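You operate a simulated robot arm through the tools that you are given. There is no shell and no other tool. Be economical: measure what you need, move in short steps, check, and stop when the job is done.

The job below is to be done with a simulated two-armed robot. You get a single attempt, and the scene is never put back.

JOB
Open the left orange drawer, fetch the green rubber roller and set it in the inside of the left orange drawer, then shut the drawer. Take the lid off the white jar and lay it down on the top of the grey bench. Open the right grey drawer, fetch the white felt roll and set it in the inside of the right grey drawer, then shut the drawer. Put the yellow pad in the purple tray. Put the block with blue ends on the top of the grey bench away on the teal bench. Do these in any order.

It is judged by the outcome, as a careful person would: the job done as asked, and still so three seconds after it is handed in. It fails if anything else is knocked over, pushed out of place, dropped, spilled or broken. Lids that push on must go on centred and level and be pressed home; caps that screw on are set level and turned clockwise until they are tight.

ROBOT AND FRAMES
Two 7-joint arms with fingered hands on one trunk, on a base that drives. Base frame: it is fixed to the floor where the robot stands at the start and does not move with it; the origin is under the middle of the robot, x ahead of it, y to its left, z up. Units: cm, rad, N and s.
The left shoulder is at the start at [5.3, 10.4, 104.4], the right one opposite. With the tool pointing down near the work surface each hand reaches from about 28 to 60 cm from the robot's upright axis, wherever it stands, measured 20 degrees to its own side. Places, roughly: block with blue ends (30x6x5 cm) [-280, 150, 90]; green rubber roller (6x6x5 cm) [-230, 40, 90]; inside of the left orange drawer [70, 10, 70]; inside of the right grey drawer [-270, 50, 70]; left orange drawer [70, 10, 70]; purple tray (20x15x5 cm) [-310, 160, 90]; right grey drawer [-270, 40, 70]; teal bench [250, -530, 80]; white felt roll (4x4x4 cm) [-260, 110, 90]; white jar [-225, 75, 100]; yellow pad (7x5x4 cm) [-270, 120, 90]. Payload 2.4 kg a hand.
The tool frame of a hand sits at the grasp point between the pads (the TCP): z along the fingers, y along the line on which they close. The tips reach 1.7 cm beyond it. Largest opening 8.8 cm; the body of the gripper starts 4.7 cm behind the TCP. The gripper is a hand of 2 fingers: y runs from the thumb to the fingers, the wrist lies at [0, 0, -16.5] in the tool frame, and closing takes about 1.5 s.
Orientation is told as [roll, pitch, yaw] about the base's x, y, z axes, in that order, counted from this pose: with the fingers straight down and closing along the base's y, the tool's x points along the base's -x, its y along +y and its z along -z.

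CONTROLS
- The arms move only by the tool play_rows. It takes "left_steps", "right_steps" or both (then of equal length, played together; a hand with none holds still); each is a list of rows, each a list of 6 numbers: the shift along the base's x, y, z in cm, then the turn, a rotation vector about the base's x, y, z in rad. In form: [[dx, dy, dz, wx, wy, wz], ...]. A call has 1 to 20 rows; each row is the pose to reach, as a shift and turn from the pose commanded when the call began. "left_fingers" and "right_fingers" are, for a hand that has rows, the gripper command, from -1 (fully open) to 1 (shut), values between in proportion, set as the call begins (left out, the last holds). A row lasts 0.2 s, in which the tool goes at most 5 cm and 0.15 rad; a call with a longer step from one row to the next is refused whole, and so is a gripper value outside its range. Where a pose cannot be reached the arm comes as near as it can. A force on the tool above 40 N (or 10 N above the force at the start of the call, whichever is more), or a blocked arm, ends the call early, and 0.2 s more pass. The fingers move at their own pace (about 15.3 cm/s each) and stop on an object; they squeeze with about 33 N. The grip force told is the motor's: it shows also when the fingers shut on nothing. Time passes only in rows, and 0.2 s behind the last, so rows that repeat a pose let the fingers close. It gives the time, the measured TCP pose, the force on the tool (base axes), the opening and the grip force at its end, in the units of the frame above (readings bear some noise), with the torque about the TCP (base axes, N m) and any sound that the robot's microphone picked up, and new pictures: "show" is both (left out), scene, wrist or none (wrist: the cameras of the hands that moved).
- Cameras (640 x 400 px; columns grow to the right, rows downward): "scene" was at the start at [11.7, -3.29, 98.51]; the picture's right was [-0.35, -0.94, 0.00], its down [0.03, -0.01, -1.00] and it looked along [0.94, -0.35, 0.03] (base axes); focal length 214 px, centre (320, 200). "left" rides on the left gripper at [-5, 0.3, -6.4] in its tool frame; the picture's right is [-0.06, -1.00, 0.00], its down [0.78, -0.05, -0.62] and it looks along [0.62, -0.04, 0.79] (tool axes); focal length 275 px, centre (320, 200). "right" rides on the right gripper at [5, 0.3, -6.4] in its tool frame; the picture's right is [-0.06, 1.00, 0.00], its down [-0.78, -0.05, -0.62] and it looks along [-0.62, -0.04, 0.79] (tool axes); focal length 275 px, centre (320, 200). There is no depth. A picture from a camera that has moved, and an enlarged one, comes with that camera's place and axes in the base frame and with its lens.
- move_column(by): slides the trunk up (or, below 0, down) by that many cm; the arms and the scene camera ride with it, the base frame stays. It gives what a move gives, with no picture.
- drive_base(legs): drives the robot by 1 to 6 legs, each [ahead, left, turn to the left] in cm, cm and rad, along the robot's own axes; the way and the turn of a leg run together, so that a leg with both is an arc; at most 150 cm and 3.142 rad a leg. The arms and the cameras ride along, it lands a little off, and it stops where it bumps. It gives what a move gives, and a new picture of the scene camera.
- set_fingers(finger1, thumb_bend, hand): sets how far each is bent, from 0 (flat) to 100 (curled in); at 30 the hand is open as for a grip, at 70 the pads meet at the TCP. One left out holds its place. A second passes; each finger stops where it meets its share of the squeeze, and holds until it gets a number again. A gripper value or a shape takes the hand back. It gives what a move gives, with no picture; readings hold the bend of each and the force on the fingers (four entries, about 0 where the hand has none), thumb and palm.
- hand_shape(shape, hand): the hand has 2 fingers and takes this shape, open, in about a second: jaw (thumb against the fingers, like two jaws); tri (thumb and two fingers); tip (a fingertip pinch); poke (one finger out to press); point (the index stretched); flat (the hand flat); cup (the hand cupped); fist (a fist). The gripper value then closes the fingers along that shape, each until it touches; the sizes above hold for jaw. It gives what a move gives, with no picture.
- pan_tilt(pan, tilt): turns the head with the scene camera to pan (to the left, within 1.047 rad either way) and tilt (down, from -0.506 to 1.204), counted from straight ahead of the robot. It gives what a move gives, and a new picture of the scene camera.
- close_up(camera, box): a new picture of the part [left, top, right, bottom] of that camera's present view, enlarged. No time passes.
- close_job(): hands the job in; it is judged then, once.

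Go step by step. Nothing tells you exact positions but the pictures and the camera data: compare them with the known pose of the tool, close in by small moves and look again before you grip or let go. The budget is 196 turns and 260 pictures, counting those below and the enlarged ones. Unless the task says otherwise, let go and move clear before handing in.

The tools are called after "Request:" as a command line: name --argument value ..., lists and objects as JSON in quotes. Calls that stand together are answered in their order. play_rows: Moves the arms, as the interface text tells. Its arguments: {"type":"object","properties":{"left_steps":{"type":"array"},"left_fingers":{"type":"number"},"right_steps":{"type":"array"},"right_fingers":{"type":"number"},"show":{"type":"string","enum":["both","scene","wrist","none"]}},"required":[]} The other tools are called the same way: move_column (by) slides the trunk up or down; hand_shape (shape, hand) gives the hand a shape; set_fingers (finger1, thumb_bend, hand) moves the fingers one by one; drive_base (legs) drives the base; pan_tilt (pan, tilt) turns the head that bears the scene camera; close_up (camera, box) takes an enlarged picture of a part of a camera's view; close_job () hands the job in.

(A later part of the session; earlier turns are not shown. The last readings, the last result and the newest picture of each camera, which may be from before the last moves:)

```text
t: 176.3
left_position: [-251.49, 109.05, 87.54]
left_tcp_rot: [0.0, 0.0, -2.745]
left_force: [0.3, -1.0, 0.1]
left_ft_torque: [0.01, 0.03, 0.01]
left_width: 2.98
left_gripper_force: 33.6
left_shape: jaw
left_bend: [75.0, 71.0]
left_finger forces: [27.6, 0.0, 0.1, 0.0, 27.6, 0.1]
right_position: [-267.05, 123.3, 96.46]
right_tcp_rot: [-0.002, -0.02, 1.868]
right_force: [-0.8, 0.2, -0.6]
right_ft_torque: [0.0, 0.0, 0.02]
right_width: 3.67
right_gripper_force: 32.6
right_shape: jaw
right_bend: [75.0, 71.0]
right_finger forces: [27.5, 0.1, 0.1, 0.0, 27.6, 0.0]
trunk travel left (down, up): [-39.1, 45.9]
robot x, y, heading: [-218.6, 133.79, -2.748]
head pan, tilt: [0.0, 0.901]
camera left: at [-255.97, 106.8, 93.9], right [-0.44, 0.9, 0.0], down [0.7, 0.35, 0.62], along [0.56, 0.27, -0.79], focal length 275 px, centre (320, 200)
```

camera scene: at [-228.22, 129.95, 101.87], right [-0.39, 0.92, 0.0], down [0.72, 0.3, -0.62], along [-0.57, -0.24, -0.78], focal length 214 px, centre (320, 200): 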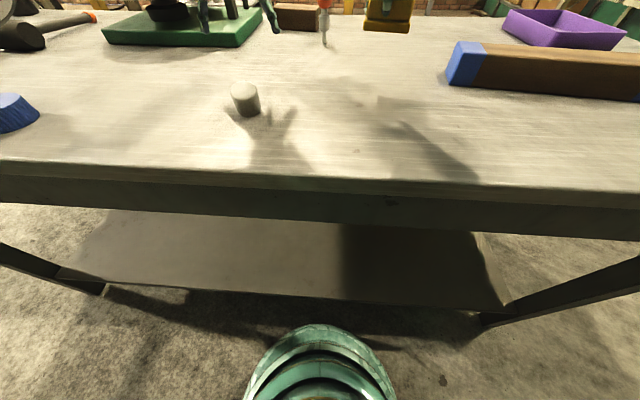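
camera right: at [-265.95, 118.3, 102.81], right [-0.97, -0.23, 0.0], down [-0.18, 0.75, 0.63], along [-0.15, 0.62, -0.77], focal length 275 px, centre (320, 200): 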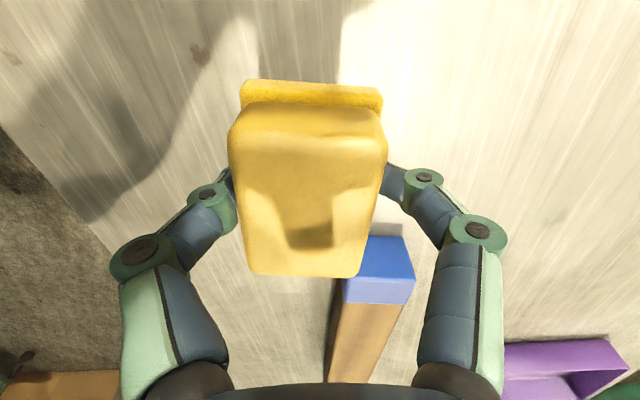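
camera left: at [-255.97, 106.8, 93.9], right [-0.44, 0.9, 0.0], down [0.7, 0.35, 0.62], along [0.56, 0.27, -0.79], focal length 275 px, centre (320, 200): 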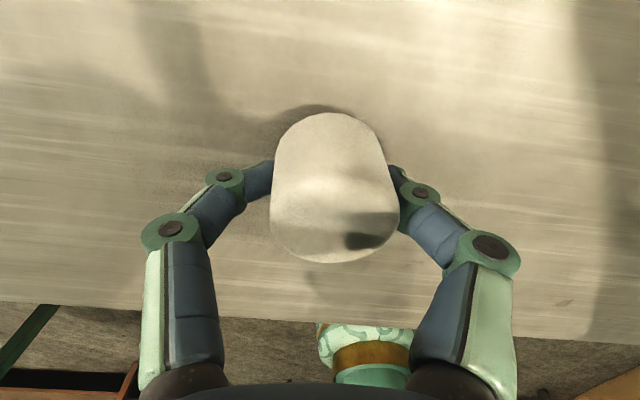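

The felt is gripped. I raise the trunk, back away, and look right toward the bench end to plan the way to the tray.

Request:
move_column --by 22

Request:
drive_base --legs '[[-18, 0, 0]]'

Request:
pan_tilt --pan -0.8 --tilt 0.5

```text
t: 178.6
left_position: [-251.54, 109.13, 109.61]
left_tcp_rot: [0.0, 0.002, -2.746]
left_force: [-0.1, -0.5, 0.3]
left_ft_torque: [0.02, 0.03, 0.02]
left_width: 2.97
left_gripper_force: 33.1
left_shape: jaw
left_bend: [75.0, 71.0]
left_finger forces: [27.8, 0.0, 0.1, 0.0, 27.7, 0.0]
right_position: [-267.0, 123.17, 118.41]
right_tcp_rot: [-0.002, -0.018, 1.867]
right_force: [-0.1, 0.1, -0.5]
right_ft_torque: [0.0, -0.01, 0.03]
right_width: 3.67
right_gripper_force: 32.9
right_shape: jaw
right_bend: [75.0, 71.0]
right_finger forces: [27.4, 0.0, 0.0, 0.0, 27.5, 0.1]
trunk travel left (down, up): [-61.1, 23.9]
robot x, y, heading: [-218.3, 134.45, -2.745]
head pan, tilt: [0.0, 0.901]
```

```text
t: 180.1
left_position: [-234.95, 115.97, 109.72]
left_tcp_rot: [0.0, 0.0, -2.746]
left_force: [-1.3, -0.6, 0.2]
left_ft_torque: [-0.02, -0.02, -0.02]
left_width: 2.98
left_gripper_force: 32.9
left_shape: jaw
left_bend: [75.0, 71.0]
left_finger forces: [27.8, 0.0, 0.0, 0.0, 27.7, 0.1]
right_position: [-250.46, 130.01, 118.36]
right_tcp_rot: [-0.001, -0.021, 1.87]
right_force: [0.6, -0.1, -0.9]
right_ft_torque: [0.0, -0.01, -0.02]
right_width: 3.66
right_gripper_force: 32.9
right_shape: jaw
right_bend: [75.0, 71.0]
right_finger forces: [27.5, 0.0, 0.1, 0.0, 27.5, 0.0]
trunk travel left (down, up): [-61.1, 23.9]
robot x, y, heading: [-202.22, 140.9, -2.746]
head pan, tilt: [0.0, 0.901]
camera scene: at [-211.35, 137.01, 123.99], right [-0.39, 0.92, 0.0], down [0.72, 0.3, -0.62], along [-0.57, -0.24, -0.78], focal length 214 px, centre (320, 200)
```

scene: 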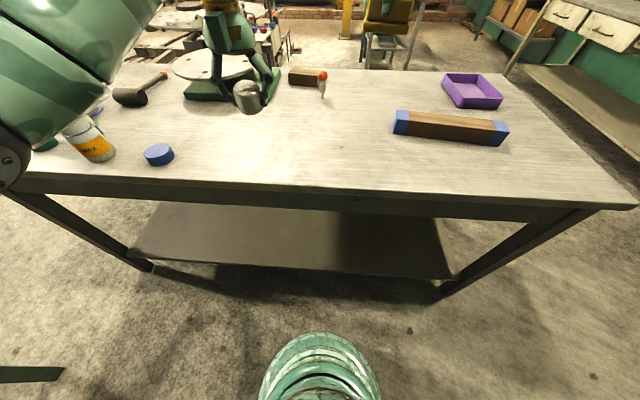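

```text
t: 181.2
left_position: [-235.04, 115.97, 109.6]
left_tcp_rot: [0.0, 0.0, -2.745]
left_force: [-0.5, 0.6, -0.5]
left_ft_torque: [0.01, 0.03, -0.01]
left_width: 2.99
left_gripper_force: 33.1
left_shape: jaw
left_bend: [75.0, 71.0]
left_finger forces: [27.6, 0.0, 0.1, 0.1, 27.7, 0.0]
right_position: [-250.6, 130.07, 118.32]
right_tcp_rot: [-0.001, -0.02, 1.868]
right_force: [0.1, 0.2, -0.6]
right_ft_torque: [-0.02, 0.01, -0.04]
right_width: 3.64
right_gripper_force: 32.4
right_shape: jaw
right_bend: [75.0, 71.0]
right_finger forces: [27.5, 0.0, 0.0, 0.1, 27.5, 0.0]
trunk travel left (down, up): [-61.1, 23.9]
robot x, y, heading: [-201.95, 140.81, -2.743]
head pan, tilt: [-0.799, 0.499]
camera scene: at [-212.86, 143.44, 127.37], right [0.39, 0.92, 0.0], down [0.44, -0.19, -0.88], along [-0.81, 0.34, -0.48], focal length 214 px, centre (320, 200)
```

scene: 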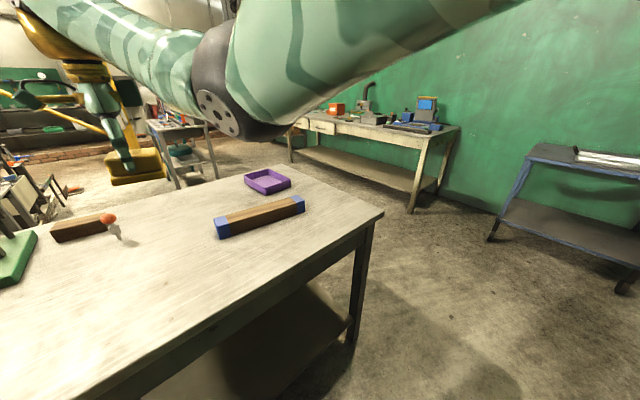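

The bench's right end edge runs from about (-265, 192) to (-331, 170), with ample floor beyond it. I drive around to face that end with the tray ahead of the right hand.

Request:
pan_tilt --pan 0 --tilt 0.9

Request:
drive_base --legs '[[0, -95, 0], [0, 0, 1.567], [-9, -78, 0]]'

```text
t: 182.3
left_position: [-234.98, 115.97, 109.62]
left_tcp_rot: [0.002, 0.0, -2.745]
left_force: [-0.4, -0.6, -1.0]
left_ft_torque: [0.02, -0.04, 0.0]
left_width: 3.0
left_gripper_force: 33.0
left_shape: jaw
left_bend: [75.0, 71.0]
left_finger forces: [27.6, 0.0, 0.1, 0.1, 27.7, 0.0]
right_position: [-250.52, 130.12, 118.46]
right_tcp_rot: [-0.002, -0.021, 1.869]
right_force: [1.2, -0.1, 0.0]
right_ft_torque: [0.01, 0.0, 0.01]
right_width: 3.65
right_gripper_force: 33.2
right_shape: jaw
right_bend: [75.0, 71.0]
right_finger forces: [27.5, 0.0, 0.0, 0.0, 27.4, 0.0]
trunk travel left (down, up): [-61.1, 23.9]
robot x, y, heading: [-202.05, 141.2, -2.746]
head pan, tilt: [0.0, 0.901]
camera scene: at [-211.45, 136.97, 123.99], right [-0.39, 0.92, 0.0], down [0.72, 0.3, -0.62], along [-0.57, -0.24, -0.78], focal length 214 px, centre (320, 200)
```

scene: 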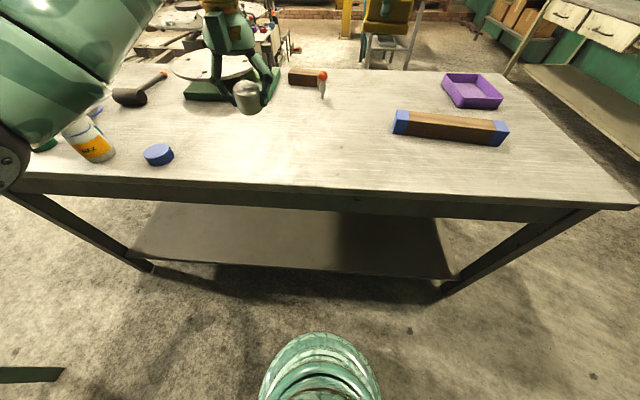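

```text
t: 195.0
left_position: [-288.0, 174.09, 109.59]
left_tcp_rot: [0.0, -0.002, -1.148]
left_force: [-0.1, 0.7, -0.9]
left_ft_torque: [0.0, 0.01, 0.03]
left_width: 2.97
left_gripper_force: 32.8
left_shape: jaw
left_bend: [75.0, 71.0]
left_finger forces: [27.6, 0.0, 0.1, 0.0, 27.7, 0.0]
right_position: [-301.76, 158.26, 118.41]
right_tcp_rot: [-0.003, -0.02, -2.817]
right_force: [0.9, -0.4, -0.9]
right_ft_torque: [-0.01, -0.01, -0.01]
right_width: 3.63
right_gripper_force: 33.4
right_shape: jaw
right_bend: [75.0, 71.0]
right_finger forces: [27.2, 0.1, 0.0, 0.0, 27.1, 0.0]
trunk travel left (down, up): [-61.1, 23.9]
robot x, y, heading: [-314.04, 206.45, -1.148]
head pan, tilt: [0.0, 0.901]
camera scene: at [-309.89, 197.07, 123.98], right [-0.91, -0.41, 0.0], down [-0.32, 0.71, -0.62], along [0.26, -0.57, -0.78], focal length 214 px, centre (320, 200)
```

scene: 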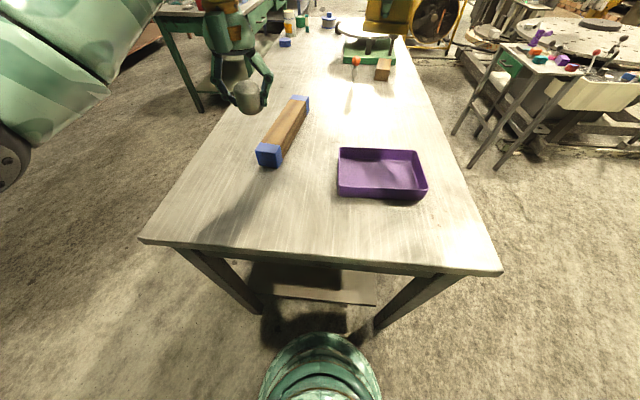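

The tray is well in view, its inside centre at about (-308.6, 158.4). I move the right hand over it and lower.

Request:
play_rows --right_steps '[[-2.3, 0, 0, 0, 0, 0], [-4.6, 0, 0, 0, 0, 0], [-6.8, 0.1, 0, 0, 0, 0], [-6.8, 0.1, 0, 0, 0, 0]]' --show "none"

Request:
move_column --by -16

Request:
play_rows --right_steps '[[0, 0, -2, 0, 0, 0], [0, 0, -4, 0, 0, 0], [0, 0, -6, 0, 0, 0], [0, 0, -8, 0, 0, 0]]' --show "both"

```text
t: 196.0
left_position: [-287.99, 174.1, 109.63]
left_tcp_rot: [-0.001, 0.0, -1.149]
left_force: [0.6, -0.1, -0.2]
left_ft_torque: [0.05, -0.05, 0.0]
left_width: 2.98
left_gripper_force: 33.5
left_shape: jaw
left_bend: [75.0, 71.0]
left_finger forces: [27.8, 0.0, 0.0, 0.0, 27.7, 0.1]
right_position: [-308.59, 158.39, 118.49]
right_tcp_rot: [-0.002, -0.021, -2.817]
right_force: [0.1, -0.3, -1.2]
right_ft_torque: [0.01, 0.0, 0.03]
right_width: 3.62
right_gripper_force: 32.7
right_shape: jaw
right_bend: [75.0, 71.0]
right_finger forces: [27.1, 0.0, 0.0, 0.0, 27.2, 0.1]
trunk travel left (down, up): [-61.1, 23.9]
robot x, y, heading: [-314.26, 206.67, -1.144]
head pan, tilt: [0.0, 0.901]
```

```text
t: 197.8
left_position: [-287.98, 174.23, 93.59]
left_tcp_rot: [-0.002, 0.001, -1.149]
left_force: [0.9, 0.4, -0.7]
left_ft_torque: [0.0, -0.01, 0.02]
left_width: 2.97
left_gripper_force: 32.4
left_shape: jaw
left_bend: [75.0, 71.0]
left_finger forces: [27.7, 0.0, 0.0, 0.0, 27.7, 0.0]
right_position: [-308.51, 158.43, 102.39]
right_tcp_rot: [-0.002, -0.02, -2.817]
right_force: [-0.3, 0.3, -0.5]
right_ft_torque: [0.03, 0.0, 0.01]
right_width: 3.6
right_gripper_force: 33.5
right_shape: jaw
right_bend: [75.0, 71.0]
right_finger forces: [27.3, 0.0, 0.0, 0.0, 27.2, 0.0]
trunk travel left (down, up): [-45.1, 39.9]
robot x, y, heading: [-314.07, 206.76, -1.14]
head pan, tilt: [0.0, 0.901]
```

```text
t: 198.8
left_position: [-287.89, 174.12, 93.65]
left_tcp_rot: [-0.001, 0.001, -1.147]
left_force: [-0.4, 0.1, -0.5]
left_ft_torque: [-0.01, -0.01, 0.01]
left_width: 2.97
left_gripper_force: 32.7
left_shape: jaw
left_bend: [75.0, 71.0]
left_finger forces: [27.7, 0.0, 0.0, 0.0, 27.8, 0.0]
right_position: [-308.56, 158.44, 94.3]
right_tcp_rot: [-0.003, -0.02, -2.817]
right_force: [0.5, -0.7, -0.5]
right_ft_torque: [-0.01, 0.0, -0.01]
right_width: 3.61
right_gripper_force: 32.7
right_shape: jaw
right_bend: [75.0, 71.0]
right_finger forces: [27.2, 0.0, 0.0, 0.0, 27.2, 0.0]
trunk travel left (down, up): [-45.1, 39.9]
robot x, y, heading: [-314.07, 206.73, -1.148]
head pan, tilt: [0.0, 0.901]
camera scene: at [-309.77, 196.89, 107.91], right [-0.91, -0.41, 0.0], down [-0.32, 0.71, -0.62], along [0.25, -0.57, -0.78], focal length 214 px, centre (320, 200)
camera right: at [-303.75, 159.79, 100.66], right [0.26, -0.97, 0.0], down [-0.75, -0.2, 0.63], along [-0.61, -0.16, -0.77], focal length 275 px, centre (320, 200)
```

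scene: 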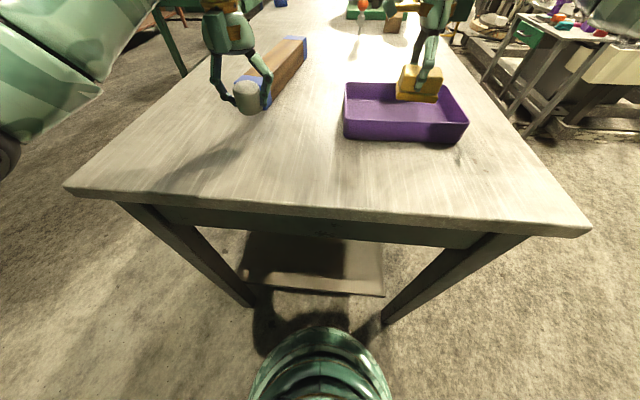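
right: 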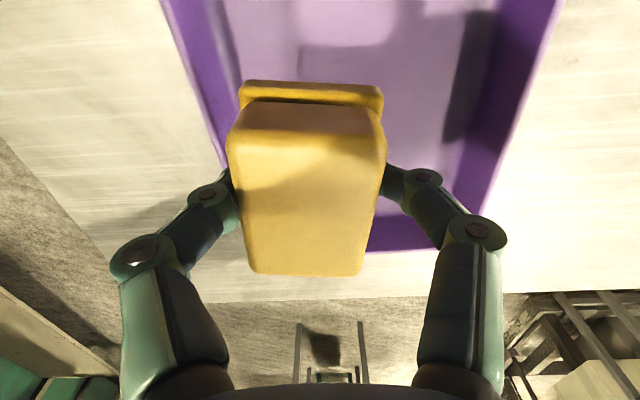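

The pad is over the tray but close to its far side. I shift 3 cm toward the tray's middle, then lower.

Request:
play_rows --right_steps '[[1.5, 0, 0, 0, 0, 0], [3, 0, 0, 0, 0, 0], [3, 0, -1.5, 0, 0, 0], [3, 0, -3, 0, 0, 0], [3, 0, -4.3, 0, 0, 0], [3, 0, -4.6, 0, 0, 0]]' --show "both"

```text
t: 200.2
left_position: [-287.99, 174.26, 93.55]
left_tcp_rot: [0.0, 0.0, -1.149]
left_force: [0.1, 0.1, -0.4]
left_ft_torque: [0.0, 0.0, 0.01]
left_width: 3.0
left_gripper_force: 33.0
left_shape: jaw
left_bend: [75.0, 71.0]
left_finger forces: [27.8, 0.1, 0.1, 0.1, 27.8, 0.0]
right_position: [-305.48, 158.38, 89.7]
right_tcp_rot: [-0.002, -0.022, -2.816]
right_force: [-0.6, 0.6, -0.6]
right_ft_torque: [-0.01, -0.02, 0.04]
right_width: 3.59
right_gripper_force: 33.1
right_shape: jaw
right_bend: [75.0, 71.0]
right_finger forces: [27.3, 0.0, 0.1, 0.2, 27.3, 0.1]
trunk travel left (down, up): [-45.1, 39.9]
robot x, y, heading: [-314.18, 206.97, -1.147]
head pan, tilt: [0.0, 0.901]
camera scene: at [-309.77, 196.89, 107.91], right [-0.91, -0.41, 0.0], down [-0.32, 0.71, -0.62], along [0.25, -0.57, -0.78], focal length 214 px, centre (320, 200)
camera right: at [-300.72, 159.79, 96.1], right [0.26, -0.97, 0.0], down [-0.75, -0.2, 0.63], along [-0.61, -0.16, -0.77], focal length 275 px, centre (320, 200)
```

scene: 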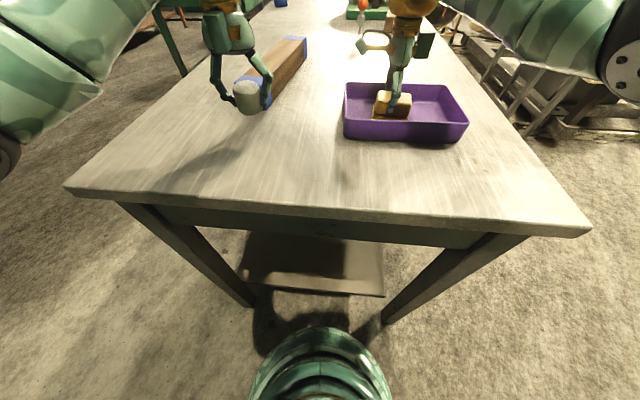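
right: 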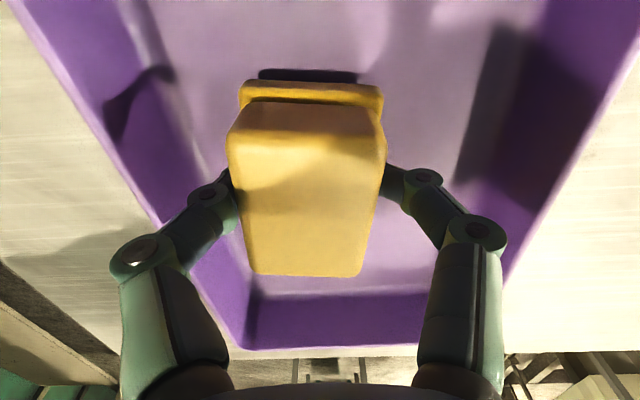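

Good. I nudge away from the near wall, set the pad down, and open partially.

Request:
play_rows --right_steps '[[0.2, -0.8, 0, 0, 0, 0], [0.2, -0.8, -0.3, 0, 0, 0], [0.2, -0.8, -0.5, 0, 0, 0], [0.2, -0.8, -0.7, 0, 0, 0]]' --show "none"

Request:
play_rows --right_steps '[[0, 0, 0, 0, 0, 0], [0, 0, 0, 0, 0, 0], [0, 0, 0, 0, 0, 0], [0, 0, 0, 0, 0, 0]]' --right_fingers -0.4 --show "none"

Request:
play_rows --right_steps '[[0, 0, 2, 0, 0, 0], [0, 0, 4, 0, 0, 0], [0, 0, 6, 0, 0, 0], [0, 0, 9, 0, 0, 0], [0, 0, 12, 0, 0, 0]]' --show "both"

```text
t: 201.2
left_position: [-287.93, 174.13, 93.59]
left_tcp_rot: [0.0, 0.001, -1.148]
left_force: [-0.4, -0.4, -0.2]
left_ft_torque: [0.02, -0.03, 0.04]
left_width: 2.97
left_gripper_force: 33.0
left_shape: jaw
left_bend: [75.0, 71.0]
left_finger forces: [27.7, 0.0, 0.1, 0.1, 27.8, 0.1]
right_position: [-305.37, 157.63, 89.05]
right_tcp_rot: [-0.003, -0.019, -2.816]
right_force: [-0.9, 0.5, -0.7]
right_ft_torque: [0.02, 0.03, -0.02]
right_width: 3.64
right_gripper_force: 32.8
right_shape: jaw
right_bend: [75.0, 71.0]
right_finger forces: [27.3, 0.0, 0.0, 0.0, 27.2, 0.0]
trunk travel left (down, up): [-45.1, 39.9]
robot x, y, heading: [-313.72, 206.51, -1.151]
head pan, tilt: [0.0, 0.901]
```

```text
t: 202.2
left_position: [-288.08, 174.17, 93.56]
left_tcp_rot: [-0.002, -0.001, -1.148]
left_force: [0.1, -0.4, -0.3]
left_ft_torque: [0.0, 0.04, -0.02]
left_width: 2.95
left_gripper_force: 33.1
left_shape: jaw
left_bend: [75.0, 71.0]
left_finger forces: [27.7, 0.0, 0.0, 0.1, 27.8, 0.0]
right_position: [-305.37, 157.43, 89.04]
right_tcp_rot: [-0.003, -0.019, -2.818]
right_force: [-0.1, 0.0, 0.3]
right_ft_torque: [-0.03, -0.01, -0.02]
right_width: 6.14
right_gripper_force: 0.1
right_shape: jaw
right_bend: [67.0, 64.0]
right_finger forces: [0.0, 0.0, 0.1, 0.0, 0.1, 0.0]
trunk travel left (down, up): [-45.1, 39.9]
robot x, y, heading: [-314.13, 206.5, -1.154]
head pan, tilt: [0.0, 0.901]
```

```text
t: 203.4
left_position: [-287.97, 174.03, 93.57]
left_tcp_rot: [0.001, 0.0, -1.15]
left_force: [0.3, -0.7, -0.3]
left_ft_torque: [0.0, 0.02, 0.01]
left_width: 2.96
left_gripper_force: 33.0
left_shape: jaw
left_bend: [75.0, 71.0]
left_finger forces: [27.7, 0.0, 0.1, 0.0, 27.8, 0.0]
right_position: [-305.45, 157.38, 101.15]
right_tcp_rot: [-0.004, -0.019, -2.817]
right_force: [0.2, 0.1, 1.1]
right_ft_torque: [0.0, -0.03, 0.0]
right_width: 6.11
right_gripper_force: 0.0
right_shape: jaw
right_bend: [67.0, 64.0]
right_finger forces: [0.1, 0.0, 0.1, 0.0, 0.0, 0.0]
trunk travel left (down, up): [-45.1, 39.9]
robot x, y, heading: [-314.12, 206.57, -1.147]
head pan, tilt: [0.0, 0.901]
camera scene: at [-309.79, 196.88, 107.91], right [-0.91, -0.41, 0.0], down [-0.32, 0.71, -0.62], along [0.26, -0.57, -0.78], focal length 214 px, centre (320, 200)
camera right: at [-300.6, 158.72, 107.43], right [0.26, -0.97, 0.0], down [-0.75, -0.2, 0.63], along [-0.61, -0.16, -0.77], focal length 275 px, centre (320, 200)
```

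scene: 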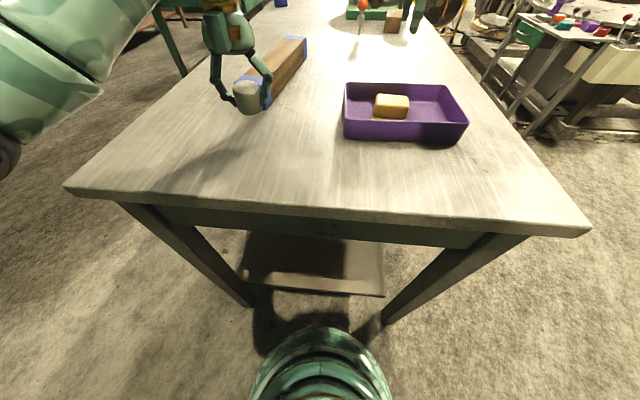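
right: 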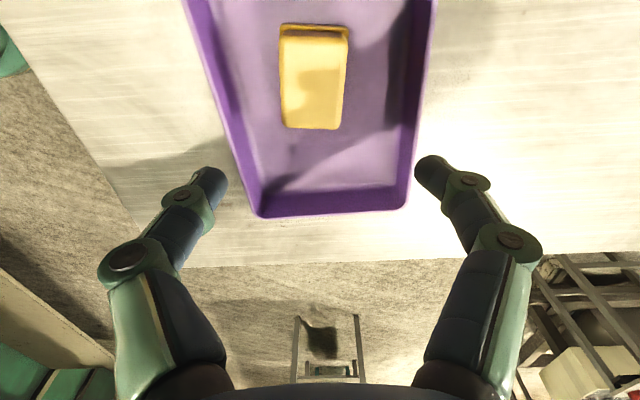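

The pad lies in the tray. I raise the trunk and look along the bench's far side, where the drawers should be.

Request:
move_column --by 18

Request:
pan_tilt --pan -0.5 --tilt 0.5

```text
t: 205.4
left_position: [-287.89, 174.09, 111.56]
left_tcp_rot: [0.002, 0.003, -1.149]
left_force: [-0.4, 0.3, -0.3]
left_ft_torque: [-0.02, -0.01, 0.01]
left_width: 2.98
left_gripper_force: 33.2
left_shape: jaw
left_bend: [75.0, 71.0]
left_finger forces: [27.9, 0.1, 0.0, 0.2, 27.7, 0.1]
right_position: [-305.44, 157.59, 119.03]
right_tcp_rot: [-0.002, -0.02, -2.816]
right_force: [0.1, -0.6, 0.1]
right_ft_torque: [-0.01, -0.02, -0.01]
right_width: 6.15
right_gripper_force: 0.1
right_shape: jaw
right_bend: [67.0, 64.0]
right_finger forces: [0.0, 0.0, 0.1, 0.1, 0.1, 0.1]
trunk travel left (down, up): [-63.1, 21.9]
robot x, y, heading: [-314.03, 206.83, -1.149]
head pan, tilt: [0.0, 0.901]
```

```text
t: 206.4
left_position: [-287.92, 174.2, 111.6]
left_tcp_rot: [0.0, 0.0, -1.148]
left_force: [0.2, 0.0, 0.0]
left_ft_torque: [0.0, 0.02, -0.02]
left_width: 2.96
left_gripper_force: 32.8
left_shape: jaw
left_bend: [75.0, 71.0]
left_finger forces: [27.6, 0.0, 0.0, 0.1, 27.7, 0.0]
right_position: [-305.32, 157.61, 119.11]
right_tcp_rot: [-0.002, -0.018, -2.817]
right_force: [0.0, 0.3, 0.9]
right_ft_torque: [0.02, -0.01, 0.01]
right_width: 6.15
right_gripper_force: 0.0
right_shape: jaw
right_bend: [67.0, 64.0]
right_finger forces: [0.0, 0.0, 0.1, 0.0, 0.1, 0.0]
trunk travel left (down, up): [-63.1, 21.9]
robot x, y, heading: [-313.96, 206.66, -1.149]
head pan, tilt: [-0.499, 0.499]
camera scene: at [-313.64, 194.91, 129.37], right [-1.0, 0.08, 0.0], down [0.04, 0.48, -0.88], along [-0.07, -0.88, -0.48], focal length 214 px, centre (320, 200)
```

scene: 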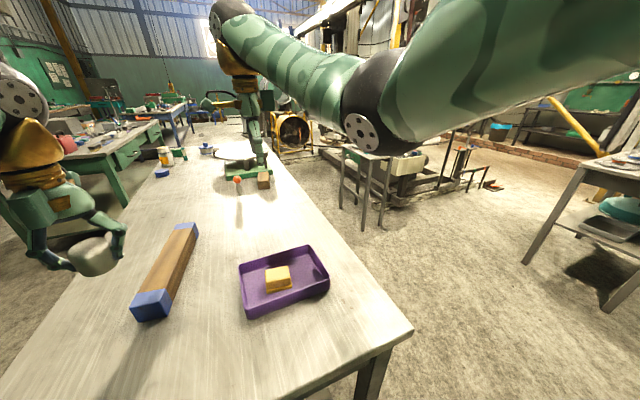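

A free-standing stand is on the far side, but there's room between it and the bench. I drive round the corner and along the far side partway, facing the bench.

Request:
pan_tilt --pan -0.5 --tilt 0.6

Request:
drive_base --legs '[[0, -80, 0], [0, 0, 1.544], [-8, -70, 0]]'

```text
t: 207.0
left_position: [-287.98, 174.0, 111.71]
left_tcp_rot: [-0.001, 0.0, -1.147]
left_force: [0.1, 0.1, -0.8]
left_ft_torque: [0.0, 0.01, 0.02]
left_width: 2.97
left_gripper_force: 32.6
left_shape: jaw
left_bend: [75.0, 71.0]
left_finger forces: [27.7, 0.1, 0.0, 0.1, 27.8, 0.0]
right_position: [-305.27, 157.61, 119.04]
right_tcp_rot: [-0.002, -0.018, -2.816]
right_force: [0.3, -0.2, -0.4]
right_ft_torque: [-0.03, -0.03, 0.02]
right_width: 6.15
right_gripper_force: 0.1
right_shape: jaw
right_bend: [67.0, 64.0]
right_finger forces: [0.0, 0.1, 0.0, 0.0, 0.0, 0.0]
trunk travel left (down, up): [-63.1, 21.9]
robot x, y, heading: [-314.21, 206.6, -1.143]
head pan, tilt: [-0.499, 0.6]
camera scene: at [-313.63, 195.17, 128.47], right [-1.0, 0.08, 0.0], down [0.04, 0.56, -0.83], along [-0.06, -0.82, -0.56], focal length 214 px, centre (320, 200)
```

scene: 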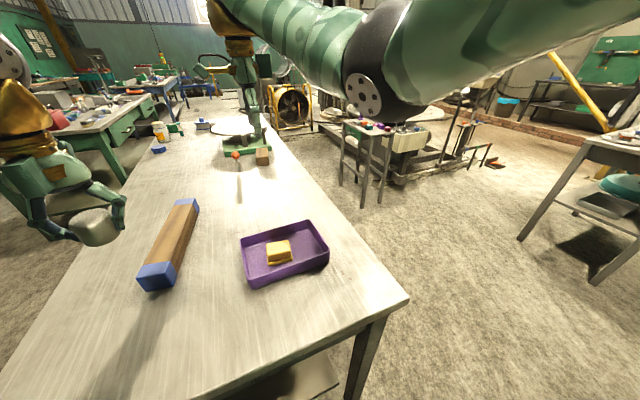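

```text
t: 218.5
left_position: [-335.1, 131.95, 111.58]
left_tcp_rot: [0.001, 0.0, 0.403]
left_force: [0.1, 0.3, -0.4]
left_ft_torque: [-0.01, 0.04, 0.0]
left_width: 2.98
left_gripper_force: 33.3
left_shape: jaw
left_bend: [75.0, 71.0]
left_finger forces: [27.6, 0.0, 0.1, 0.0, 27.6, 0.0]
right_position: [-318.83, 114.54, 119.06]
right_tcp_rot: [-0.001, -0.019, -1.265]
right_force: [-0.4, 0.2, -0.3]
right_ft_torque: [0.01, 0.05, 0.0]
right_width: 6.12
right_gripper_force: 0.0
right_shape: jaw
right_bend: [67.0, 64.0]
right_finger forces: [0.0, 0.0, 0.1, 0.0, 0.1, 0.1]
trunk travel left (down, up): [-63.1, 21.9]
robot x, y, heading: [-368.24, 106.57, 0.403]
head pan, tilt: [-0.499, 0.6]
camera scene: at [-356.85, 106.65, 128.47], right [-0.1, -1.0, 0.0], down [-0.56, 0.05, -0.82], along [0.82, -0.08, -0.57], focal length 214 px, centre (320, 200)
```

scene: 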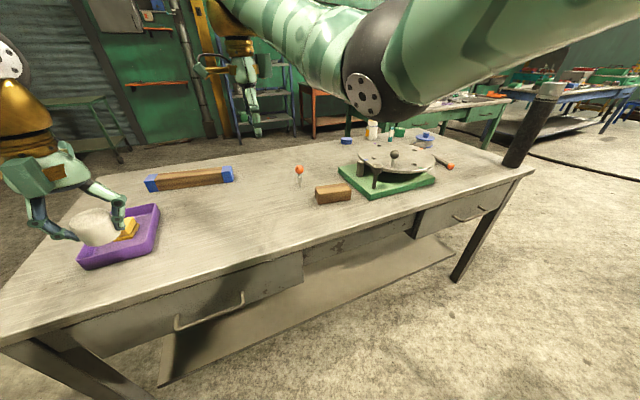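

The right grey drawer's handle is near (-291.5, 36.5, 73). I slide along toward it partway and look to the right for the stand.

Request:
drive_base --legs '[[-4, -45, 0]]'

Request:
pan_tilt --pan -1.04 --tilt 0.6

```text
t: 221.2
left_position: [-321.05, 88.94, 111.68]
left_tcp_rot: [0.001, 0.001, 0.402]
left_force: [0.2, 0.9, 0.0]
left_ft_torque: [-0.01, -0.02, 0.0]
left_width: 2.98
left_gripper_force: 33.2
left_shape: jaw
left_bend: [75.0, 71.0]
left_finger forces: [27.7, 0.1, 0.0, 0.0, 27.7, 0.0]
right_position: [-304.72, 71.26, 119.08]
right_tcp_rot: [-0.002, -0.018, -1.268]
right_force: [0.1, 0.5, -0.3]
right_ft_torque: [0.04, -0.02, 0.04]
right_width: 6.16
right_gripper_force: 0.1
right_shape: jaw
right_bend: [67.0, 64.0]
right_finger forces: [0.1, 0.1, 0.0, 0.0, 0.0, 0.0]
trunk travel left (down, up): [-63.1, 21.9]
robot x, y, heading: [-354.19, 63.71, 0.397]
head pan, tilt: [-0.499, 0.6]
camera scene: at [-342.84, 63.63, 128.47], right [-0.1, -1.0, 0.0], down [-0.56, 0.06, -0.82], along [0.82, -0.08, -0.57], focal length 214 px, centre (320, 200)
```

scene: 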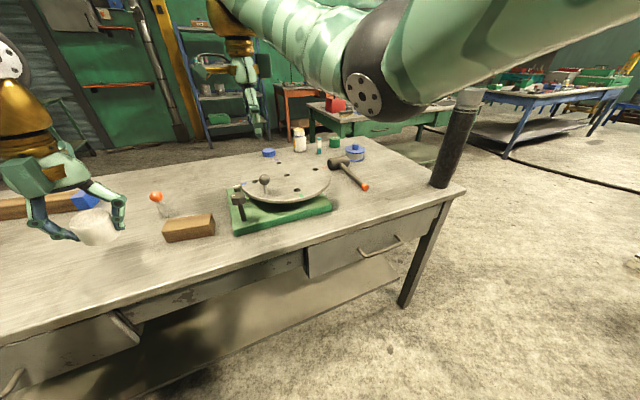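

```text
t: 222.2
left_position: [-321.0, 88.99, 111.68]
left_tcp_rot: [0.0, -0.001, 0.402]
left_force: [0.0, 0.0, -1.2]
left_ft_torque: [-0.02, 0.02, 0.03]
left_width: 2.98
left_gripper_force: 33.4
left_shape: jaw
left_bend: [75.0, 71.0]
left_finger forces: [27.8, 0.0, 0.0, 0.0, 27.7, 0.0]
right_position: [-304.87, 71.39, 119.07]
right_tcp_rot: [-0.002, -0.018, -1.267]
right_force: [-0.2, -0.1, 0.2]
right_ft_torque: [0.03, 0.0, -0.01]
right_width: 6.12
right_gripper_force: 0.1
right_shape: jaw
right_bend: [67.0, 64.0]
right_finger forces: [0.0, 0.0, 0.1, 0.0, 0.0, 0.0]
trunk travel left (down, up): [-63.1, 21.9]
robot x, y, heading: [-353.79, 63.56, 0.401]
head pan, tilt: [-1.04, 0.6]
camera scene: at [-344.55, 59.29, 128.47], right [-0.59, -0.8, 0.0], down [-0.45, 0.34, -0.83], along [0.66, -0.49, -0.56], focal length 214 px, centre (320, 200)
```

scene: 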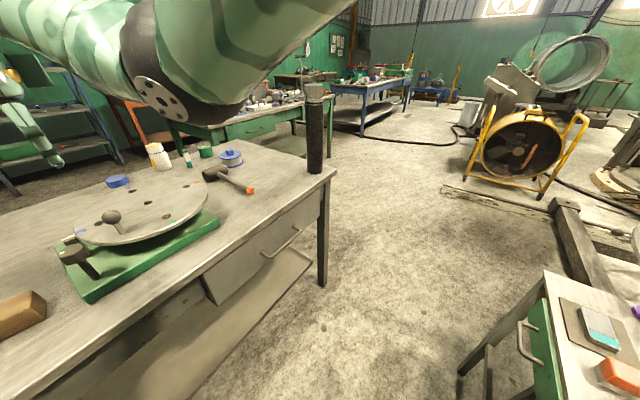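

The stand's nearest corner is at about (-353, -18), leaving room. I move in front of the right grey drawer, raise the left hand with the felt out of the way, and lower the trunk.

Request:
drive_base --legs '[[-9, -32, 0], [0, 0, -0.06]]'

Request:
play_rows --left_steps '[[-1, 0, 4, 0, 0, 0], [-1.5, 0.5, 8, 0, 0, 0], [-2, 1, 12, 0, 0, 0], [-2, 1, 16, 0, 0, 0], [-2, 1, 19, 0, 0, 0]]' --show "none"

Request:
pan_tilt --pan -0.2 --tilt 0.7

```text
t: 224.2
left_position: [-312.71, 62.46, 111.53]
left_tcp_rot: [0.001, 0.0, 0.252]
left_force: [0.1, -0.2, -0.5]
left_ft_torque: [-0.01, 0.0, 0.02]
left_width: 3.01
left_gripper_force: 32.6
left_shape: jaw
left_bend: [75.0, 71.0]
left_finger forces: [27.7, 0.1, 0.0, 0.1, 27.8, 0.0]
right_position: [-299.31, 42.66, 119.08]
right_tcp_rot: [-0.003, -0.019, -1.419]
right_force: [-0.4, 0.0, 0.3]
right_ft_torque: [0.02, 0.05, -0.02]
right_width: 6.14
right_gripper_force: 0.0
right_shape: jaw
right_bend: [67.0, 64.0]
right_finger forces: [0.1, 0.0, 0.0, 0.0, 0.0, 0.1]
trunk travel left (down, up): [-63.1, 21.9]
robot x, y, heading: [-349.34, 42.47, 0.25]
head pan, tilt: [-1.04, 0.6]
stopped in leg 1: the robot was blocked; the commanded pose is now the measured one
camera scene: at [-340.42, 36.63, 128.46], right [-0.71, -0.7, 0.0], down [-0.4, 0.4, -0.82], along [0.58, -0.59, -0.57], focal length 214 px, centre (320, 200)
```

scene: 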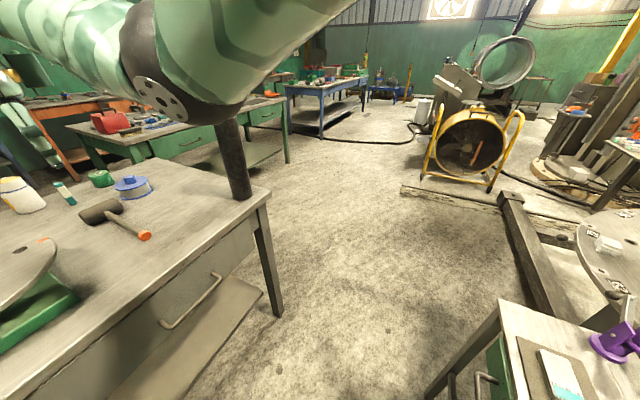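

```text
t: 225.4
left_position: [-314.66, 63.26, 130.36]
left_tcp_rot: [0.0, 0.001, 0.251]
left_force: [-0.8, 1.0, 0.2]
left_ft_torque: [0.01, -0.03, 0.01]
left_width: 2.99
left_gripper_force: 33.0
left_shape: jaw
left_bend: [75.0, 71.0]
left_finger forces: [27.7, 0.1, 0.0, 0.0, 27.9, 0.0]
right_position: [-299.46, 42.49, 119.07]
right_tcp_rot: [-0.002, -0.017, -1.419]
right_force: [-0.3, -0.7, -0.7]
right_ft_torque: [0.02, 0.0, -0.01]
right_width: 6.14
right_gripper_force: 0.1
right_shape: jaw
right_bend: [67.0, 64.0]
right_finger forces: [0.0, 0.1, 0.0, 0.0, 0.0, 0.0]
trunk travel left (down, up): [-63.1, 21.9]
robot x, y, heading: [-349.37, 42.46, 0.254]
head pan, tilt: [-1.04, 0.6]
```

```text
t: 226.6
left_position: [-314.69, 63.25, 130.42]
left_tcp_rot: [0.001, 0.002, 0.252]
left_force: [-0.1, -0.4, -0.3]
left_ft_torque: [0.0, 0.0, 0.04]
left_width: 2.96
left_gripper_force: 32.6
left_shape: jaw
left_bend: [75.0, 71.0]
left_finger forces: [27.6, 0.0, 0.0, 0.0, 27.7, 0.0]
right_position: [-299.48, 42.57, 119.07]
right_tcp_rot: [-0.002, -0.019, -1.418]
right_force: [0.0, 0.4, -0.2]
right_ft_torque: [0.02, 0.0, 0.0]
right_width: 6.14
right_gripper_force: 0.1
right_shape: jaw
right_bend: [67.0, 64.0]
right_finger forces: [0.0, 0.0, 0.0, 0.0, 0.0, 0.0]
trunk travel left (down, up): [-63.1, 21.9]
robot x, y, heading: [-349.13, 42.7, 0.256]
head pan, tilt: [-0.201, 0.7]
camera scene: at [-338.22, 43.29, 127.6], right [0.05, -1.0, 0.0], down [-0.64, -0.03, -0.76], along [0.76, 0.04, -0.64], focal length 214 px, centre (320, 200)
```

scene: 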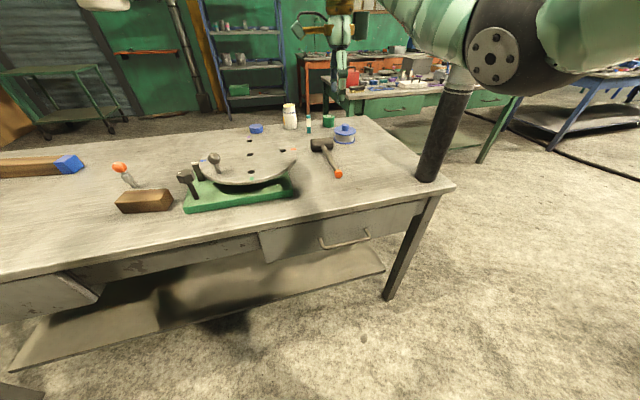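

The robot was blocked: the right elbow seems to have met the tall black post on the bench corner. I move straight away from it and check that the post still stands.

Request:
drive_base --legs '[[-6, 8, 0], [-14, 0, 0.09]]'

Request:
close_up --camera "scene" --box '[320, 40, 600, 240]'

```text
t: 228.0
left_position: [-322.73, 69.79, 130.48]
left_tcp_rot: [0.002, 0.003, 0.257]
left_force: [0.4, 0.2, -0.2]
left_ft_torque: [-0.02, -0.01, -0.01]
left_width: 2.98
left_gripper_force: 33.1
left_shape: jaw
left_bend: [75.0, 71.0]
left_finger forces: [27.8, 0.0, 0.0, 0.0, 27.8, 0.0]
right_position: [-307.46, 49.11, 119.09]
right_tcp_rot: [-0.003, -0.018, -1.415]
right_force: [-0.2, -0.2, -0.2]
right_ft_torque: [-0.03, -0.01, 0.0]
right_width: 6.15
right_gripper_force: 0.1
right_shape: jaw
right_bend: [67.0, 64.0]
right_finger forces: [0.0, 0.0, 0.0, 0.1, 0.0, 0.0]
trunk travel left (down, up): [-63.1, 21.9]
robot x, y, heading: [-357.3, 48.61, 0.253]
head pan, tilt: [-0.201, 0.7]
stopped in leg 2: the robot was blocked; the commanded pose is now the measured one
camera scene: at [-346.29, 49.81, 127.6], right [0.05, -1.0, 0.0], down [-0.64, -0.03, -0.76], along [0.76, 0.04, -0.64], focal length 214 px, centre (320, 200)
```

scene: 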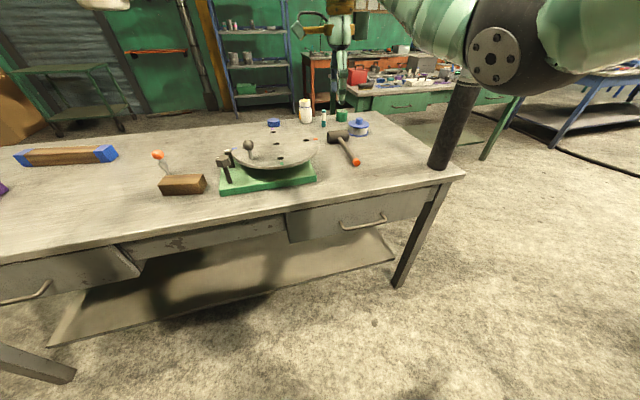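

```text
2.00 times, centred on (460, 140) of scene
camera zoom: at [-346.29, 49.81, 127.6], right [0.05, -1.0, 0.0], down [-0.64, -0.03, -0.76], along [0.76, 0.04, -0.64], focal length 429 px, centre (40, 320)
```

zoom: 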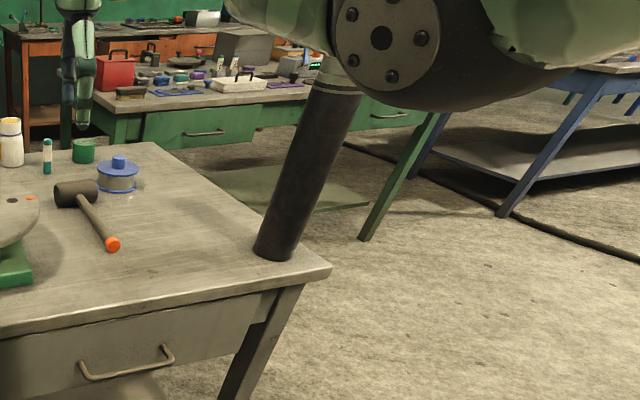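

The post is still upright. Something else blocks behind or to the right, so I look down to the right and left around the base.

Request:
pan_tilt --pan -1.04 --tilt 1.1

Request:
pan_tilt --pan 1.04 --tilt 0.9

```text
t: 229.2
left_position: [-322.73, 69.96, 130.45]
left_tcp_rot: [0.002, 0.003, 0.256]
left_force: [-0.2, 0.1, -0.5]
left_ft_torque: [0.0, -0.01, -0.02]
left_width: 3.0
left_gripper_force: 33.3
left_shape: jaw
left_bend: [75.0, 71.0]
left_finger forces: [27.7, 0.0, 0.0, 0.0, 27.8, 0.0]
right_position: [-307.62, 49.25, 119.12]
right_tcp_rot: [-0.001, -0.02, -1.417]
right_force: [0.0, 0.4, -0.5]
right_ft_torque: [-0.01, 0.0, -0.02]
right_width: 6.13
right_gripper_force: 0.1
right_shape: jaw
right_bend: [67.0, 64.0]
right_finger forces: [0.1, 0.0, 0.0, 0.1, 0.1, 0.1]
trunk travel left (down, up): [-63.1, 21.9]
robot x, y, heading: [-357.56, 48.98, 0.251]
head pan, tilt: [-1.04, 1.1]
camera scene: at [-350.38, 44.91, 124.61], right [-0.71, -0.71, 0.0], down [-0.63, 0.63, -0.45], along [0.32, -0.32, -0.89], focal length 214 px, centre (320, 200)
```

scene: 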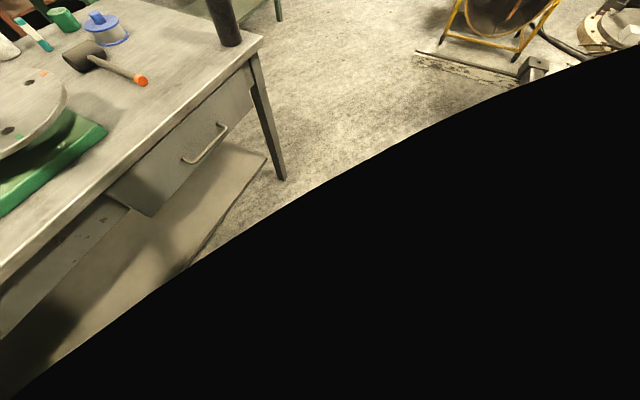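

```text
t: 231.1
left_position: [-322.87, 69.85, 130.47]
left_tcp_rot: [0.002, 0.001, 0.255]
left_force: [0.4, 0.5, -0.5]
left_ft_torque: [0.02, 0.02, 0.01]
left_width: 3.0
left_gripper_force: 33.4
left_shape: jaw
left_bend: [75.0, 71.0]
left_finger forces: [27.6, 0.0, 0.0, 0.0, 27.7, 0.1]
right_position: [-307.63, 49.19, 119.07]
right_tcp_rot: [-0.003, -0.018, -1.416]
right_force: [-0.8, 0.1, 0.3]
right_ft_torque: [0.01, 0.0, -0.01]
right_width: 6.14
right_gripper_force: 0.1
right_shape: jaw
right_bend: [67.0, 64.0]
right_finger forces: [0.0, 0.0, 0.0, 0.1, 0.0, 0.0]
trunk travel left (down, up): [-63.1, 21.9]
robot x, y, heading: [-357.51, 48.89, 0.251]
head pan, tilt: [1.04, 0.901]
camera scene: at [-352.78, 56.64, 125.99], right [0.96, -0.27, 0.0], down [-0.21, -0.75, -0.62], along [0.17, 0.6, -0.78], focal length 214 px, centre (320, 200)
```

scene: 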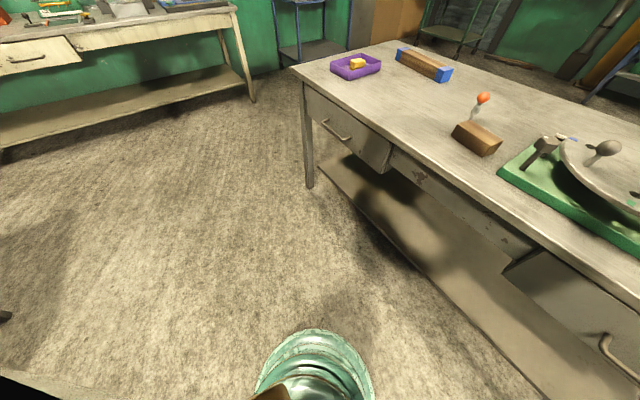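

Request:
pan_tilt --pan 1.04 --tilt 1.2

```text
t: 231.9
left_position: [-322.93, 69.8, 130.41]
left_tcp_rot: [0.001, 0.002, 0.254]
left_force: [0.1, -0.5, -0.2]
left_ft_torque: [-0.04, -0.01, 0.01]
left_width: 3.0
left_gripper_force: 33.4
left_shape: jaw
left_bend: [75.0, 71.0]
left_finger forces: [27.6, 0.1, 0.0, 0.0, 27.8, 0.1]
right_position: [-307.61, 49.26, 119.02]
right_tcp_rot: [-0.002, -0.019, -1.416]
right_force: [-1.0, 0.0, 0.7]
right_ft_torque: [0.0, -0.01, -0.01]
right_width: 6.12
right_gripper_force: 0.1
right_shape: jaw
right_bend: [67.0, 64.0]
right_finger forces: [0.0, 0.1, 0.1, 0.1, 0.0, 0.1]
trunk travel left (down, up): [-63.1, 21.9]
robot x, y, heading: [-356.95, 49.13, 0.255]
head pan, tilt: [1.04, 1.201]
camera scene: at [-353.32, 54.77, 124.01], right [0.96, -0.27, 0.0], down [-0.25, -0.9, -0.36], along [0.1, 0.35, -0.93], focal length 214 px, centre (320, 200)
```

scene: 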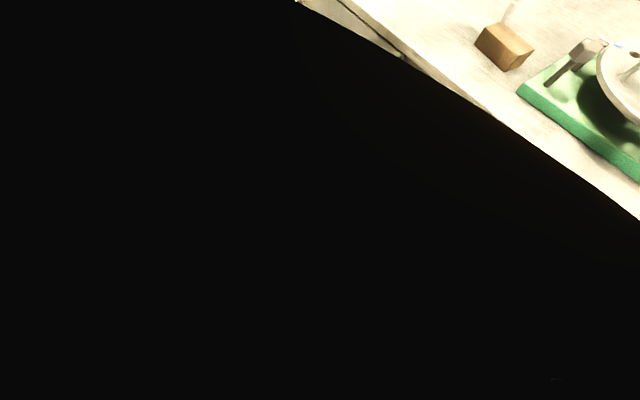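

A corner of the stand behind-right is the likely obstacle. I'll approach the drawer diagonally instead: edge forward-left, then turn to the right, which swings my rear away from it.

Request:
pan_tilt --pan -0.2 --tilt 0.8

Request:
drive_base --legs '[[5, 4, 0], [0, 0, -0.45]]'

```text
t: 233.4
left_position: [-322.78, 69.82, 130.4]
left_tcp_rot: [0.002, 0.003, 0.256]
left_force: [0.2, 1.0, -0.4]
left_ft_torque: [-0.01, -0.01, 0.01]
left_width: 3.01
left_gripper_force: 32.9
left_shape: jaw
left_bend: [75.0, 71.0]
left_finger forces: [27.7, 0.0, 0.0, 0.1, 27.7, 0.0]
right_position: [-307.69, 49.17, 119.09]
right_tcp_rot: [-0.001, -0.02, -1.415]
right_force: [0.3, 0.5, 1.2]
right_ft_torque: [0.03, 0.01, 0.03]
right_width: 6.13
right_gripper_force: 0.0
right_shape: jaw
right_bend: [67.0, 64.0]
right_finger forces: [0.0, 0.0, 0.1, 0.0, 0.0, 0.0]
trunk travel left (down, up): [-63.1, 21.9]
robot x, y, heading: [-357.25, 48.64, 0.25]
head pan, tilt: [-0.201, 0.799]
camera scene: at [-346.8, 49.81, 126.78], right [0.05, -1.0, 0.0], down [-0.72, -0.04, -0.7], along [0.7, 0.04, -0.72], focal length 214 px, centre (320, 200)
```

scene: 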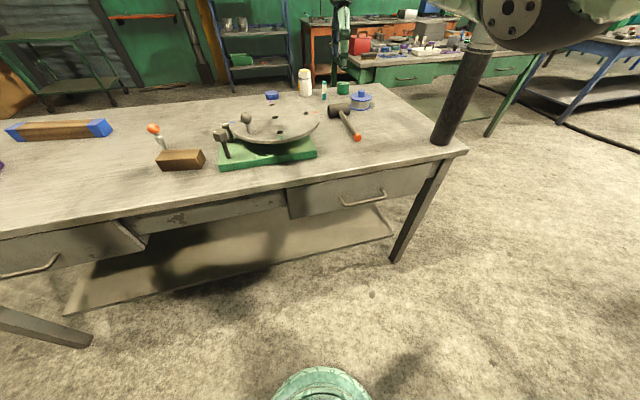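

```text
t: 235.7
left_position: [-313.39, 58.14, 130.39]
left_tcp_rot: [0.003, 0.001, -0.192]
left_force: [-0.4, 0.0, -1.0]
left_ft_torque: [0.0, 0.04, 0.01]
left_width: 3.0
left_gripper_force: 33.2
left_shape: jaw
left_bend: [75.0, 71.0]
left_finger forces: [27.7, 0.0, 0.0, 0.0, 27.8, 0.0]
right_position: [-308.55, 32.88, 119.01]
right_tcp_rot: [-0.002, -0.021, -1.859]
right_force: [0.3, 0.2, 0.7]
right_ft_torque: [-0.01, 0.0, 0.02]
right_width: 6.12
right_gripper_force: 0.1
right_shape: jaw
right_bend: [67.0, 64.0]
right_finger forces: [0.0, 0.0, 0.1, 0.1, 0.0, 0.0]
trunk travel left (down, up): [-63.1, 21.9]
robot x, y, heading: [-353.49, 54.24, -0.191]
head pan, tilt: [-0.201, 0.799]
camera scene: at [-343.55, 50.2, 126.78], right [-0.38, -0.92, 0.0], down [-0.66, 0.27, -0.7], along [0.64, -0.27, -0.72], focal length 214 px, centre (320, 200)
```

scene: 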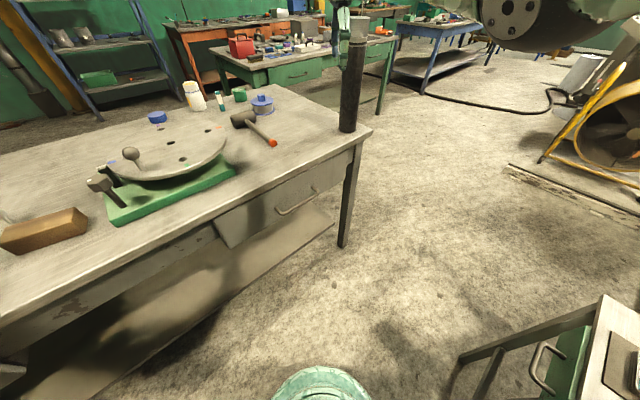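

The turn worked. I lower the trunk 38 cm (both hands are outside the bench edge) and look again to triangulate the handle.

Request:
move_column --by -38

Request:
pan_tilt --pan -0.1 --tilt 0.6

```text
t: 239.3
left_position: [-313.38, 58.12, 92.45]
left_tcp_rot: [0.0, 0.0, -0.192]
left_force: [-0.3, 0.5, -1.2]
left_ft_torque: [-0.03, -0.03, 0.02]
left_width: 2.99
left_gripper_force: 32.9
left_shape: jaw
left_bend: [75.0, 71.0]
left_finger forces: [27.7, 0.0, 0.0, 0.1, 27.8, 0.0]
right_position: [-308.55, 32.75, 81.15]
right_tcp_rot: [-0.003, -0.02, -1.859]
right_force: [0.6, 0.0, -0.6]
right_ft_torque: [-0.02, 0.0, 0.0]
right_width: 6.15
right_gripper_force: 0.1
right_shape: jaw
right_bend: [67.0, 64.0]
right_finger forces: [0.1, 0.0, 0.1, 0.0, 0.0, 0.1]
trunk travel left (down, up): [-25.1, 59.9]
robot x, y, heading: [-353.28, 54.08, -0.189]
head pan, tilt: [-0.201, 0.799]
```

```text
t: 240.1
left_position: [-313.46, 58.07, 92.46]
left_tcp_rot: [0.003, 0.003, -0.189]
left_force: [-0.6, 0.1, 0.0]
left_ft_torque: [0.01, 0.02, 0.01]
left_width: 2.98
left_gripper_force: 32.7
left_shape: jaw
left_bend: [75.0, 71.0]
left_finger forces: [27.7, 0.1, 0.1, 0.0, 27.8, 0.0]
right_position: [-308.48, 32.76, 81.19]
right_tcp_rot: [-0.001, -0.02, -1.859]
right_force: [-0.3, 0.1, 0.9]
right_ft_torque: [-0.02, 0.01, 0.0]
right_width: 6.16
right_gripper_force: 0.1
right_shape: jaw
right_bend: [67.0, 64.0]
right_finger forces: [0.1, 0.1, 0.0, 0.0, 0.0, 0.0]
trunk travel left (down, up): [-25.1, 59.9]
robot x, y, heading: [-353.7, 54.04, -0.19]
head pan, tilt: [-0.099, 0.6]
camera scene: at [-341.71, 50.6, 90.3], right [-0.29, -0.96, 0.0], down [-0.54, 0.16, -0.82], along [0.79, -0.24, -0.57], focal length 214 px, centre (320, 200)
```

scene: 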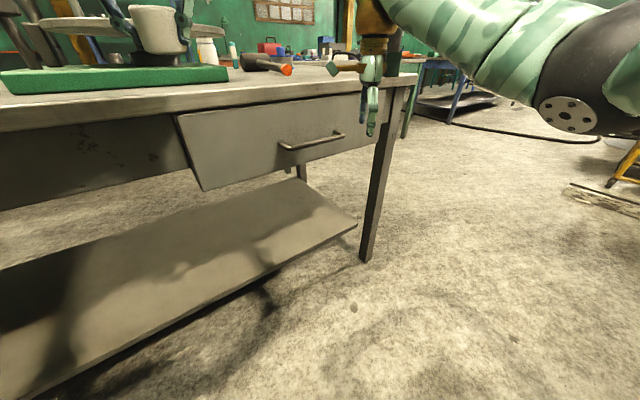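

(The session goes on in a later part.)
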